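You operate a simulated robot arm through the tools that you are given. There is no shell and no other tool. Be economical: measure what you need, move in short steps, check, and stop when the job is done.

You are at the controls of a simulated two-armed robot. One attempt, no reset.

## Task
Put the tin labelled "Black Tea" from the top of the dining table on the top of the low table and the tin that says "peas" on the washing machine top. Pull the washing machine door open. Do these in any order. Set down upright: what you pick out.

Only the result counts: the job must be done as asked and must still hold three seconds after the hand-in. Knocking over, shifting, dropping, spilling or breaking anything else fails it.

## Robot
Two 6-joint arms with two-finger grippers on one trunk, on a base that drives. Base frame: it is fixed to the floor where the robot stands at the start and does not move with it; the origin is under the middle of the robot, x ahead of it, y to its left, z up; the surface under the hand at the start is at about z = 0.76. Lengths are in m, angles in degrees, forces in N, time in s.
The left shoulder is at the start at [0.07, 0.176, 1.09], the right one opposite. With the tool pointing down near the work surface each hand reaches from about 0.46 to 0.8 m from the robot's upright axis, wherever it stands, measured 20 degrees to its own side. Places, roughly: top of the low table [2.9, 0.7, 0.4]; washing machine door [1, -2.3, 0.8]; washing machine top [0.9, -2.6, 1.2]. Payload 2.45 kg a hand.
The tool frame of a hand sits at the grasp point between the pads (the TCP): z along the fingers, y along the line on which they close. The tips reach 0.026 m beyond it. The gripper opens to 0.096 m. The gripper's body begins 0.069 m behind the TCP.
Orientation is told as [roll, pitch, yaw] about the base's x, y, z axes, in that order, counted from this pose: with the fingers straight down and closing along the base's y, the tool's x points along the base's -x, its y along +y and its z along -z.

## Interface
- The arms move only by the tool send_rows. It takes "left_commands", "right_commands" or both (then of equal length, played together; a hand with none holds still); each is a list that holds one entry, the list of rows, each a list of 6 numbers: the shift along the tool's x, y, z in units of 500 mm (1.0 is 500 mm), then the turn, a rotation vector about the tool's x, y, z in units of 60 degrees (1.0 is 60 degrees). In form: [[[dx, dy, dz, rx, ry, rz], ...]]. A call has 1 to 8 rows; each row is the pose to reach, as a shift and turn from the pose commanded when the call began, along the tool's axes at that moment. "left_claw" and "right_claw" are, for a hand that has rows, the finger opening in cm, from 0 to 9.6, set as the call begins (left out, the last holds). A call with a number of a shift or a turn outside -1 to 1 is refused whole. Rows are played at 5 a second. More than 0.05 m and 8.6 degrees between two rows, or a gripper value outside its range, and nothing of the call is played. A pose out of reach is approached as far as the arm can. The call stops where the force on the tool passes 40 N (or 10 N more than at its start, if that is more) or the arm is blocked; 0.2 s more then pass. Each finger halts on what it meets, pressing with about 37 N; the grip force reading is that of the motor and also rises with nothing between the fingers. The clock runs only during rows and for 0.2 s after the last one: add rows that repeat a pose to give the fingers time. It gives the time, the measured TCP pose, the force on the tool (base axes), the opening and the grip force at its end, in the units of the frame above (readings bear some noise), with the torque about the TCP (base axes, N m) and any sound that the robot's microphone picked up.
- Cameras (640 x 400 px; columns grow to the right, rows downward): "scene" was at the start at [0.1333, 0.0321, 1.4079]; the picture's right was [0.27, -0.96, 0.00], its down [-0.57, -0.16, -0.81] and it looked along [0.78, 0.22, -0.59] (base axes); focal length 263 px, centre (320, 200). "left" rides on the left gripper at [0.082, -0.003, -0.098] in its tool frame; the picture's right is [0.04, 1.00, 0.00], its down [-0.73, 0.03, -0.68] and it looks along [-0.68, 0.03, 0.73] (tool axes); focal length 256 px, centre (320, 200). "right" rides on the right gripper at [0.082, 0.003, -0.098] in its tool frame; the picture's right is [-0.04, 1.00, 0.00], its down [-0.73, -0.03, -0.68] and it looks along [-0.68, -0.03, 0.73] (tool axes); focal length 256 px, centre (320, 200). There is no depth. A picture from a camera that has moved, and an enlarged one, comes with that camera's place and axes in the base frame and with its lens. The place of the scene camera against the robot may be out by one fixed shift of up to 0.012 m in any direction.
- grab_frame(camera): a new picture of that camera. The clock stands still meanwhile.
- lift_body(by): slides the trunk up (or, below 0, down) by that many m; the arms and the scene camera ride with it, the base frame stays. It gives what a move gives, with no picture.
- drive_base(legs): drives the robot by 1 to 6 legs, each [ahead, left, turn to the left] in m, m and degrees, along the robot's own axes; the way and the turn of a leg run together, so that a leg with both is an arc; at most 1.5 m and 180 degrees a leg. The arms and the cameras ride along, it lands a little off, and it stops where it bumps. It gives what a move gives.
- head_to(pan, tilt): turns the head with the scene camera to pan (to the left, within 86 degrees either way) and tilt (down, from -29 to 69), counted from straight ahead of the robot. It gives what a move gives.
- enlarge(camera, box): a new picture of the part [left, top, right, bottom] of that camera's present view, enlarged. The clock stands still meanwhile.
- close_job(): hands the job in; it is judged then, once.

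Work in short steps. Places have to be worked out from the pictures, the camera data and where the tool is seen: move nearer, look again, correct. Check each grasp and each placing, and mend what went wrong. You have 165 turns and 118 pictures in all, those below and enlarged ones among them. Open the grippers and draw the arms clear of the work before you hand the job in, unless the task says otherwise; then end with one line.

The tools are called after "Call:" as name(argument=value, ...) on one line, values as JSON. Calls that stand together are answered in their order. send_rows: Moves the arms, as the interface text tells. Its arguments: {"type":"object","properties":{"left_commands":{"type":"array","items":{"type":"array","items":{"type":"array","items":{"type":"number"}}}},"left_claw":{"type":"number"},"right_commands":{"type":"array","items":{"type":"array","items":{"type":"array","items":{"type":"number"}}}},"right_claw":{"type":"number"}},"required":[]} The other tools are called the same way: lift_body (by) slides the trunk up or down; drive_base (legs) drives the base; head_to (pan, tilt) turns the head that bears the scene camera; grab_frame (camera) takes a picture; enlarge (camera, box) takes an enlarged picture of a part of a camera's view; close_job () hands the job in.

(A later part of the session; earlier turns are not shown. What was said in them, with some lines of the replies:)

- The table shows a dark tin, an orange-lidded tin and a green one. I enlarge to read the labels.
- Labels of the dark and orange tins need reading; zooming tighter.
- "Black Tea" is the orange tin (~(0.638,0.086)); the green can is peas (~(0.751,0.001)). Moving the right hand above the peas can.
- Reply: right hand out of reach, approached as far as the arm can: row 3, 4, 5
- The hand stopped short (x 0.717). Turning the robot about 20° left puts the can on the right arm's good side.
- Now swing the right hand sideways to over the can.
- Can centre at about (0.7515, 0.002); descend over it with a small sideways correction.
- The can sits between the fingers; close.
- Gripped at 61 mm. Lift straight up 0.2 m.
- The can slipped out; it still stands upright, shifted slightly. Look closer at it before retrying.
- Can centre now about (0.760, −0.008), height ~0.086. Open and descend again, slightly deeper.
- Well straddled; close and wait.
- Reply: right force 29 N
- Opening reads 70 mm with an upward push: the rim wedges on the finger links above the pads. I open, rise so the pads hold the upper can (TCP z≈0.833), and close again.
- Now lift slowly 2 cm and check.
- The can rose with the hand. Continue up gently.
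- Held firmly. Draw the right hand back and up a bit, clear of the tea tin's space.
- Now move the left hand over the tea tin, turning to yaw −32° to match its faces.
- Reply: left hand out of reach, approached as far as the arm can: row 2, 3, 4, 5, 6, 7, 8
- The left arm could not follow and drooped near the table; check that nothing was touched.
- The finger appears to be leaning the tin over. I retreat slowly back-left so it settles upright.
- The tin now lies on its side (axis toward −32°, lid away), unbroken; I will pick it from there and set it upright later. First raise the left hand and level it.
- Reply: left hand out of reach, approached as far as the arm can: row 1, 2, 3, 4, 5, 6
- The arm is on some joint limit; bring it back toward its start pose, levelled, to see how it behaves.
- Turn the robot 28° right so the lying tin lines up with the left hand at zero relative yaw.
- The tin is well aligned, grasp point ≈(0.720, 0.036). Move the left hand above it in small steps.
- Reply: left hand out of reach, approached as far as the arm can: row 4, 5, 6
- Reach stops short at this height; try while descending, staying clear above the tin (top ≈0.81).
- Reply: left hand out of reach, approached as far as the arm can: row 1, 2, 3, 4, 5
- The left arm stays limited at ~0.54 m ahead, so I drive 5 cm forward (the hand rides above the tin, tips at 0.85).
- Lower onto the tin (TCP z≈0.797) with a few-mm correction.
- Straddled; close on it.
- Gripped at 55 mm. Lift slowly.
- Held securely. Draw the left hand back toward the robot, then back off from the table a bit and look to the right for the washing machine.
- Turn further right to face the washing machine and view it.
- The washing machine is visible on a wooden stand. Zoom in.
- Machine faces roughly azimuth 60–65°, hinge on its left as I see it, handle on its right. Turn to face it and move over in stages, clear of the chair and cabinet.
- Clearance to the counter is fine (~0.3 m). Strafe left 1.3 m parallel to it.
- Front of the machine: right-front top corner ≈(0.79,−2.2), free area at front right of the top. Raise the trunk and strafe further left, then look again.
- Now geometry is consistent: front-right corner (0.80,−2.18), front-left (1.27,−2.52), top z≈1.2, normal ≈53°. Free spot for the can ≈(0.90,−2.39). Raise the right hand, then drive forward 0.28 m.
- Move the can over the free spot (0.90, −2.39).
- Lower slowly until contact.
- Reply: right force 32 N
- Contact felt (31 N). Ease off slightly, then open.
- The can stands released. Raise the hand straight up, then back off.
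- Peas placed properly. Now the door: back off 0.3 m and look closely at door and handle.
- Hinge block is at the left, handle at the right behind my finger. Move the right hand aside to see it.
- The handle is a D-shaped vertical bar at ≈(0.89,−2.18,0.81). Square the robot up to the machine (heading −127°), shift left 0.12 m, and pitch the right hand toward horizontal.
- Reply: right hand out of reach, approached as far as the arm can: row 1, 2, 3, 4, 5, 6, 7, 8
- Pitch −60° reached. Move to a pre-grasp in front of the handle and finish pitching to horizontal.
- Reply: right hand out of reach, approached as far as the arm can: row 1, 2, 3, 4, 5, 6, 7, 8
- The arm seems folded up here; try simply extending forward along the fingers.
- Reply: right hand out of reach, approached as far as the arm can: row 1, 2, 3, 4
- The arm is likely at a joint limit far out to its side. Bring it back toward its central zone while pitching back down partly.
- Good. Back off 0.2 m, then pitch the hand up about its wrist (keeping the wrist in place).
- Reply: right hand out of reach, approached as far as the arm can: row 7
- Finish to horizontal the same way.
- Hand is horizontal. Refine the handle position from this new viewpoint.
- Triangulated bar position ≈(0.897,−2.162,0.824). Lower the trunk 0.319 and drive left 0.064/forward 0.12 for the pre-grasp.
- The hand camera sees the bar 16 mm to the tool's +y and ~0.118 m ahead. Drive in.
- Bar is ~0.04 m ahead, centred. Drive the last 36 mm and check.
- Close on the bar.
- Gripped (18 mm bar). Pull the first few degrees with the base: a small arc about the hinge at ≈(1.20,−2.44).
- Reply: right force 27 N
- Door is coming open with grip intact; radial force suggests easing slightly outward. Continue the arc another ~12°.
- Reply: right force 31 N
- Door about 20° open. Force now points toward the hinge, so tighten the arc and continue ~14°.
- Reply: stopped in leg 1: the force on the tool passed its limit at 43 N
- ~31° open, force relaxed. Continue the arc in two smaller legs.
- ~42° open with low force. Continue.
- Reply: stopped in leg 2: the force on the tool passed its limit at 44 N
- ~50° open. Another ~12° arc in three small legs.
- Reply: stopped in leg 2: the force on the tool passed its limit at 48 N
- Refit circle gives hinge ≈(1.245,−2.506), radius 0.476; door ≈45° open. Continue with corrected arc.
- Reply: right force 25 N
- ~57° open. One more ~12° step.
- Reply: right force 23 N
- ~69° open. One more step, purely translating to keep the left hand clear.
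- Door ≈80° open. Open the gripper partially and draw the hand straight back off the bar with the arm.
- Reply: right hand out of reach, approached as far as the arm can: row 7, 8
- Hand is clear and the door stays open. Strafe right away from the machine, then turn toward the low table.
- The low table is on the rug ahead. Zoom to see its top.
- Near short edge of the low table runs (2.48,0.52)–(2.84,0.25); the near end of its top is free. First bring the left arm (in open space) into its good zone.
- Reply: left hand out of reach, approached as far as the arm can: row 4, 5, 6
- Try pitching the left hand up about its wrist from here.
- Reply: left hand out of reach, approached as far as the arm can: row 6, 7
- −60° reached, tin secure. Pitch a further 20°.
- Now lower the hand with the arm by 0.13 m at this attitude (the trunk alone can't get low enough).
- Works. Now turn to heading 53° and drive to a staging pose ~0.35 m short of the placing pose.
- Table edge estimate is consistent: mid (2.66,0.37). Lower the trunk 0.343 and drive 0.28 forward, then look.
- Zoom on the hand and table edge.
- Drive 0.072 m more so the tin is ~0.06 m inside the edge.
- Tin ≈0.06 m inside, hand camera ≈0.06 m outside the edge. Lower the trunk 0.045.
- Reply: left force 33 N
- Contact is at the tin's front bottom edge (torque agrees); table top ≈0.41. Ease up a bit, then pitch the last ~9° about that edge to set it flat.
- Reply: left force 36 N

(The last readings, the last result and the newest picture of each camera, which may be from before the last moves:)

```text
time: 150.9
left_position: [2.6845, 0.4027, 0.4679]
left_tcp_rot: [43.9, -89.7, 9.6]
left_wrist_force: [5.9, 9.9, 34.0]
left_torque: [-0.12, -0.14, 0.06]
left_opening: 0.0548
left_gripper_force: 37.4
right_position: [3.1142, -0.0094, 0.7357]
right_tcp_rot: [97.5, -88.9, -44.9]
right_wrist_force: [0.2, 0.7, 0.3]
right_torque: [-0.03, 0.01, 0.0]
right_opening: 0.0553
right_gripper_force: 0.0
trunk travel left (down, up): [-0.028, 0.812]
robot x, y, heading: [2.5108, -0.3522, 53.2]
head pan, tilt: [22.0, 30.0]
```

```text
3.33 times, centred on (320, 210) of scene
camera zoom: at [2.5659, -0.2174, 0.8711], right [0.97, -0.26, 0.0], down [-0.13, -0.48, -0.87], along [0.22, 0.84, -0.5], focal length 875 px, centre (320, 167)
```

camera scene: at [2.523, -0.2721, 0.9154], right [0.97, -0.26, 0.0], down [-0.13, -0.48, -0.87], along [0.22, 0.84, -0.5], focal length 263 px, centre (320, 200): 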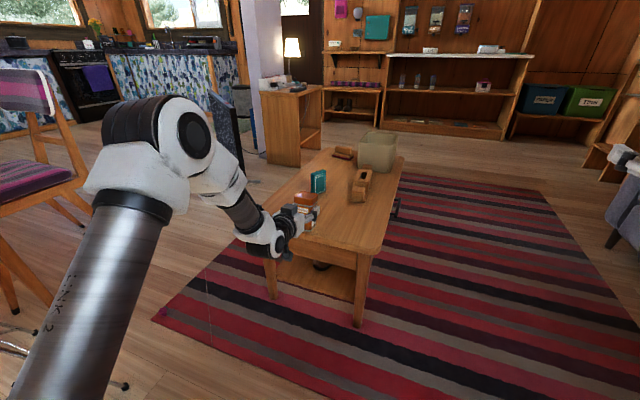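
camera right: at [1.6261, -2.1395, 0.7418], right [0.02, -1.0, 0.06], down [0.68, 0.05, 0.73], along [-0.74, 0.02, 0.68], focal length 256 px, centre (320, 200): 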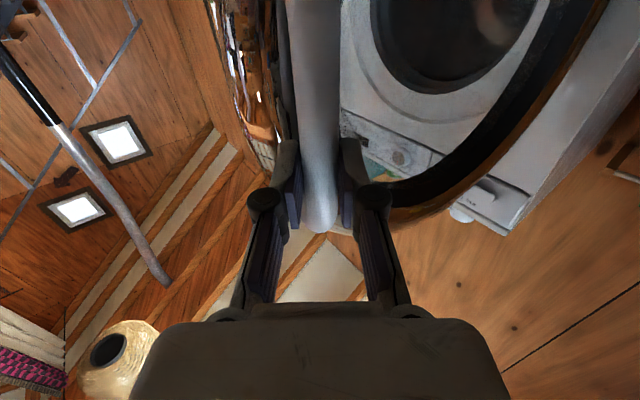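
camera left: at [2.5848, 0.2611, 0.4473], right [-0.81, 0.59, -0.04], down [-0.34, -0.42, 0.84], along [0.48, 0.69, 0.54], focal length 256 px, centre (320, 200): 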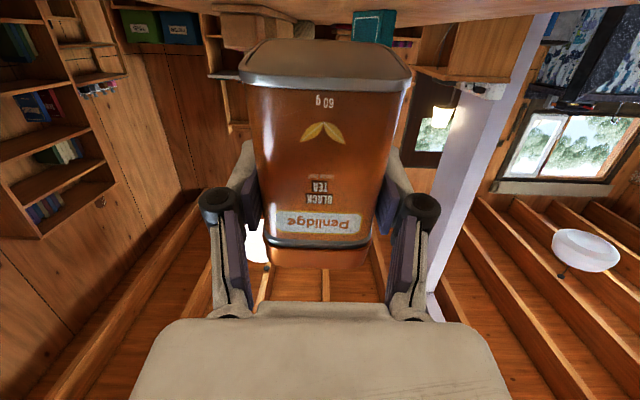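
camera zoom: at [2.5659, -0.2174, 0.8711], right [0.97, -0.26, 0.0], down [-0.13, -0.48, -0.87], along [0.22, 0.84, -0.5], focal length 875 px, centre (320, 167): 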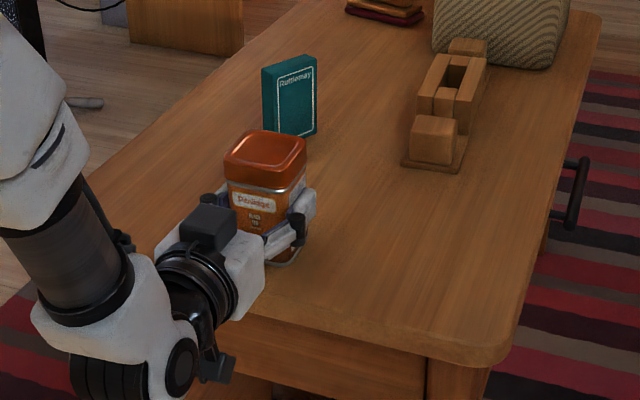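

The tin is flat on the table (torque ≈0). Relieve the pressure and open.

Call:
send_rows(left_commands=[[[-0.006, 0, 0, 0, 0, 0], [-0.008, 0, 0, 0, 0, 0], [-0.008, 0, 0, 0, 0, 0]]])

Call:
send_rows(left_commands=[[[0, 0, 0, 0, 0, 0], [0, 0, 0, 0, 0, 0], [0, 0, 0, 0, 0, 0]]], left_claw=9.6)

Call:
enlarge(camera="scene", box=[250, 150, 390, 270])

```text
time: 151.7
left_position: [2.6846, 0.402, 0.4678]
left_tcp_rot: [17.0, -89.2, 36.3]
left_wrist_force: [4.2, 1.3, 15.7]
left_torque: [-0.26, -0.09, 0.07]
left_opening: 0.0549
left_gripper_force: 37.5
right_position: [3.1141, -0.0082, 0.734]
right_tcp_rot: [92.7, -89.0, -40.2]
right_wrist_force: [-0.2, 0.8, 0.3]
right_torque: [0.01, 0.01, 0.0]
right_opening: 0.0549
right_gripper_force: 0.0
trunk travel left (down, up): [-0.028, 0.812]
robot x, y, heading: [2.5099, -0.3532, 53.1]
head pan, tilt: [22.0, 30.0]
```

```text
time: 152.5
left_position: [2.6847, 0.4027, 0.4667]
left_tcp_rot: [12.8, -89.2, 40.5]
left_wrist_force: [1.2, -0.1, -0.3]
left_torque: [0.0, -0.01, 0.0]
left_opening: 0.0958
left_gripper_force: 0.0
right_position: [3.115, -0.0073, 0.7326]
right_tcp_rot: [87.0, -89.0, -34.4]
right_wrist_force: [0.7, 0.3, 0.7]
right_torque: [0.0, -0.02, -0.01]
right_opening: 0.0548
right_gripper_force: 0.0
trunk travel left (down, up): [-0.028, 0.812]
robot x, y, heading: [2.5134, -0.3479, 53.1]
head pan, tilt: [22.0, 30.0]
```

```text
3.33 times, centred on (320, 210) of scene
camera zoom: at [2.5662, -0.2147, 0.8705], right [0.97, -0.26, 0.0], down [-0.13, -0.48, -0.87], along [0.22, 0.84, -0.5], focal length 875 px, centre (320, 167)
```

zoom: 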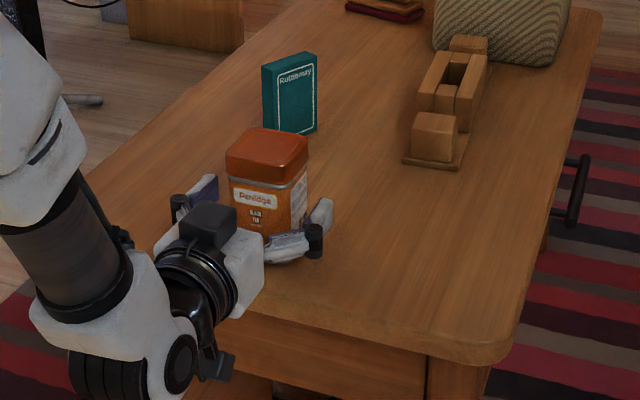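

Tin stands upright, free of the pads. Back straight away 0.35 m.

Call:
drive_base(legs=[[-0.1, 0, 0], [-0.25, 0, 0]])

Call:
enlarge(camera="scene", box=[240, 100, 440, 260])

```text
time: 155.1
left_position: [2.4742, 0.1238, 0.4677]
left_tcp_rot: [14.4, -89.2, 39.3]
left_wrist_force: [0.0, -0.4, 0.2]
left_torque: [-0.03, 0.05, -0.01]
left_opening: 0.096
left_gripper_force: 0.1
right_position: [2.9042, -0.2879, 0.7326]
right_tcp_rot: [87.0, -89.0, -34.7]
right_wrist_force: [-0.7, -0.3, -0.3]
right_torque: [-0.02, 0.01, 0.03]
right_opening: 0.0549
right_gripper_force: 0.1
trunk travel left (down, up): [-0.028, 0.812]
robot x, y, heading: [2.3045, -0.635, 53.0]
head pan, tilt: [22.0, 30.0]
```

```text
2.50 times, centred on (340, 180) of scene
camera zoom: at [2.3556, -0.4946, 0.8705], right [0.97, -0.26, 0.0], down [-0.13, -0.48, -0.87], along [0.22, 0.84, -0.5], focal length 656 px, centre (270, 250)
```

zoom: 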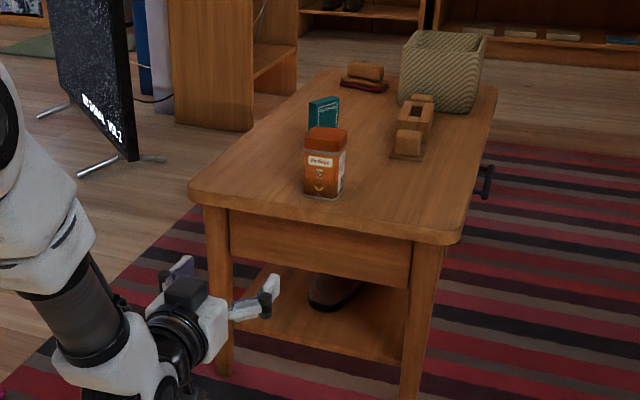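

Tea tin is standing upright. Open the right gripper, raise the trunk, and turn to check the washing machine.

Call:
send_rows(right_commands=[[[0, 0, 0, 0, 0, 0], [0, 0, 0, 0, 0, 0]]], right_claw=9.6)

Call:
lift_body(by=0.5)

Call:
drive_base(legs=[[-0.2, 0, 0], [0, 0, -100]])

Call:
head_to(pan=-80, tilt=15)

Call:
grab_frame(camera="scene")

```text
time: 155.7
left_position: [2.4753, 0.1235, 0.4677]
left_tcp_rot: [14.7, -89.2, 38.8]
left_wrist_force: [0.5, -0.2, -0.2]
left_torque: [0.02, 0.01, -0.02]
left_opening: 0.0959
left_gripper_force: 0.1
right_position: [2.9036, -0.288, 0.7334]
right_tcp_rot: [87.4, -89.0, -34.8]
right_wrist_force: [0.1, 0.8, 0.2]
right_torque: [-0.01, 0.02, 0.01]
right_opening: 0.0963
right_gripper_force: 0.1
trunk travel left (down, up): [-0.028, 0.812]
robot x, y, heading: [2.3019, -0.6299, 53.1]
head pan, tilt: [22.0, 30.0]
```

```text
refused: 0.5 is not a number from -0.4 to 0.4
```

```text
time: 161.5
left_position: [2.8963, -1.0882, 0.4678]
left_tcp_rot: [14.1, -89.2, -60.4]
left_wrist_force: [-0.9, -0.2, -1.1]
left_torque: [-0.02, -0.03, 0.0]
left_opening: 0.096
left_gripper_force: 0.1
right_position: [2.4182, -1.4407, 0.734]
right_tcp_rot: [86.9, -89.0, -134.4]
right_wrist_force: [-0.3, -0.5, 0.4]
right_torque: [0.03, 0.04, 0.02]
right_opening: 0.0962
right_gripper_force: 0.0
trunk travel left (down, up): [-0.028, 0.812]
robot x, y, heading: [2.1833, -0.792, -46.6]
head pan, tilt: [22.0, 30.0]
```

```text
time: 163.3
left_position: [2.8959, -1.0898, 0.4677]
left_tcp_rot: [14.3, -89.2, -60.7]
left_wrist_force: [0.0, 0.3, -0.7]
left_torque: [0.02, 0.0, -0.01]
left_opening: 0.0961
left_gripper_force: 0.1
right_position: [2.4185, -1.4424, 0.7333]
right_tcp_rot: [87.0, -89.0, -134.4]
right_wrist_force: [0.4, -0.4, -0.1]
right_torque: [0.01, 0.01, -0.01]
right_opening: 0.0958
right_gripper_force: 0.0
trunk travel left (down, up): [-0.028, 0.812]
robot x, y, heading: [2.1839, -0.7936, -47.0]
head pan, tilt: [-80.0, 15.0]
```

```text
28 pictures are left
camera scene: at [2.1599, -0.8936, 0.8947], right [-0.8, 0.6, 0.0], down [0.15, 0.21, -0.97], along [-0.58, -0.77, -0.26], focal length 263 px, centre (320, 200)
```

scene: 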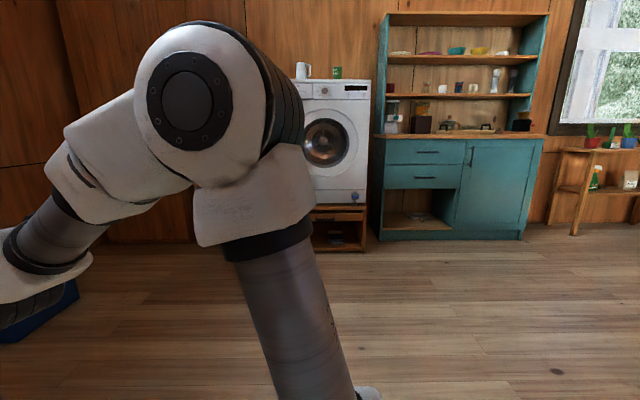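

Peas stand on the machine; my arm blocks part of the view of the door. Turn a bit more and look.

Call:
drive_base(legs=[[0, 0, -70]])

Call:
head_to(pan=-8, tilt=15)

Call:
grab_frame(camera="scene")

```text
time: 166.8
left_position: [2.1436, -1.5624, 0.4664]
left_tcp_rot: [14.0, -89.1, -130.6]
left_wrist_force: [-0.3, -0.4, 0.0]
left_torque: [0.02, 0.01, 0.02]
left_opening: 0.096
left_gripper_force: 0.0
right_position: [1.6493, -1.2316, 0.7344]
right_tcp_rot: [87.0, -89.0, 155.5]
right_wrist_force: [1.0, -0.3, -0.1]
right_torque: [0.01, -0.03, -0.03]
right_opening: 0.0958
right_gripper_force: 0.0
trunk travel left (down, up): [-0.028, 0.812]
robot x, y, heading: [2.1861, -0.7891, -117.0]
head pan, tilt: [-80.0, 15.0]
```

```text
time: 168.2
left_position: [2.1437, -1.5628, 0.4671]
left_tcp_rot: [14.1, -89.2, -130.5]
left_wrist_force: [0.6, -0.3, -0.4]
left_torque: [-0.01, 0.0, -0.04]
left_opening: 0.0957
left_gripper_force: 0.1
right_position: [1.6493, -1.2322, 0.7334]
right_tcp_rot: [86.8, -89.0, 155.5]
right_wrist_force: [-0.4, 0.1, -1.0]
right_torque: [0.02, -0.01, -0.02]
right_opening: 0.0961
right_gripper_force: 0.1
trunk travel left (down, up): [-0.028, 0.812]
robot x, y, heading: [2.1826, -0.7919, -117.1]
head pan, tilt: [-8.0, 15.0]
```

```text
27 pictures are left
camera scene: at [2.1049, -0.9033, 0.8947], right [-0.82, 0.58, 0.0], down [0.15, 0.21, -0.97], along [-0.56, -0.79, -0.26], focal length 263 px, centre (320, 200)
```

scene: 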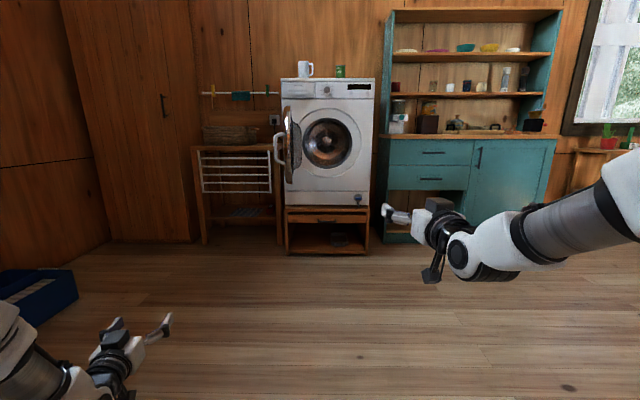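

The door is standing open about 90°, the peas are upright on the machine and the tea tin is upright on the low table. Both grippers are open and clear, so I hand in.

Call:
close_job()

```text
The job is handed in.
```

The job is handed in: the "Black Tea" tin is upright on the low table, the peas are upright on the washing machine top, and the washing machine door is open about 80–90°. On the way I knocked the tea tin onto its side on the dining table. It looked undamaged in the pictures, and I picked it up from there.
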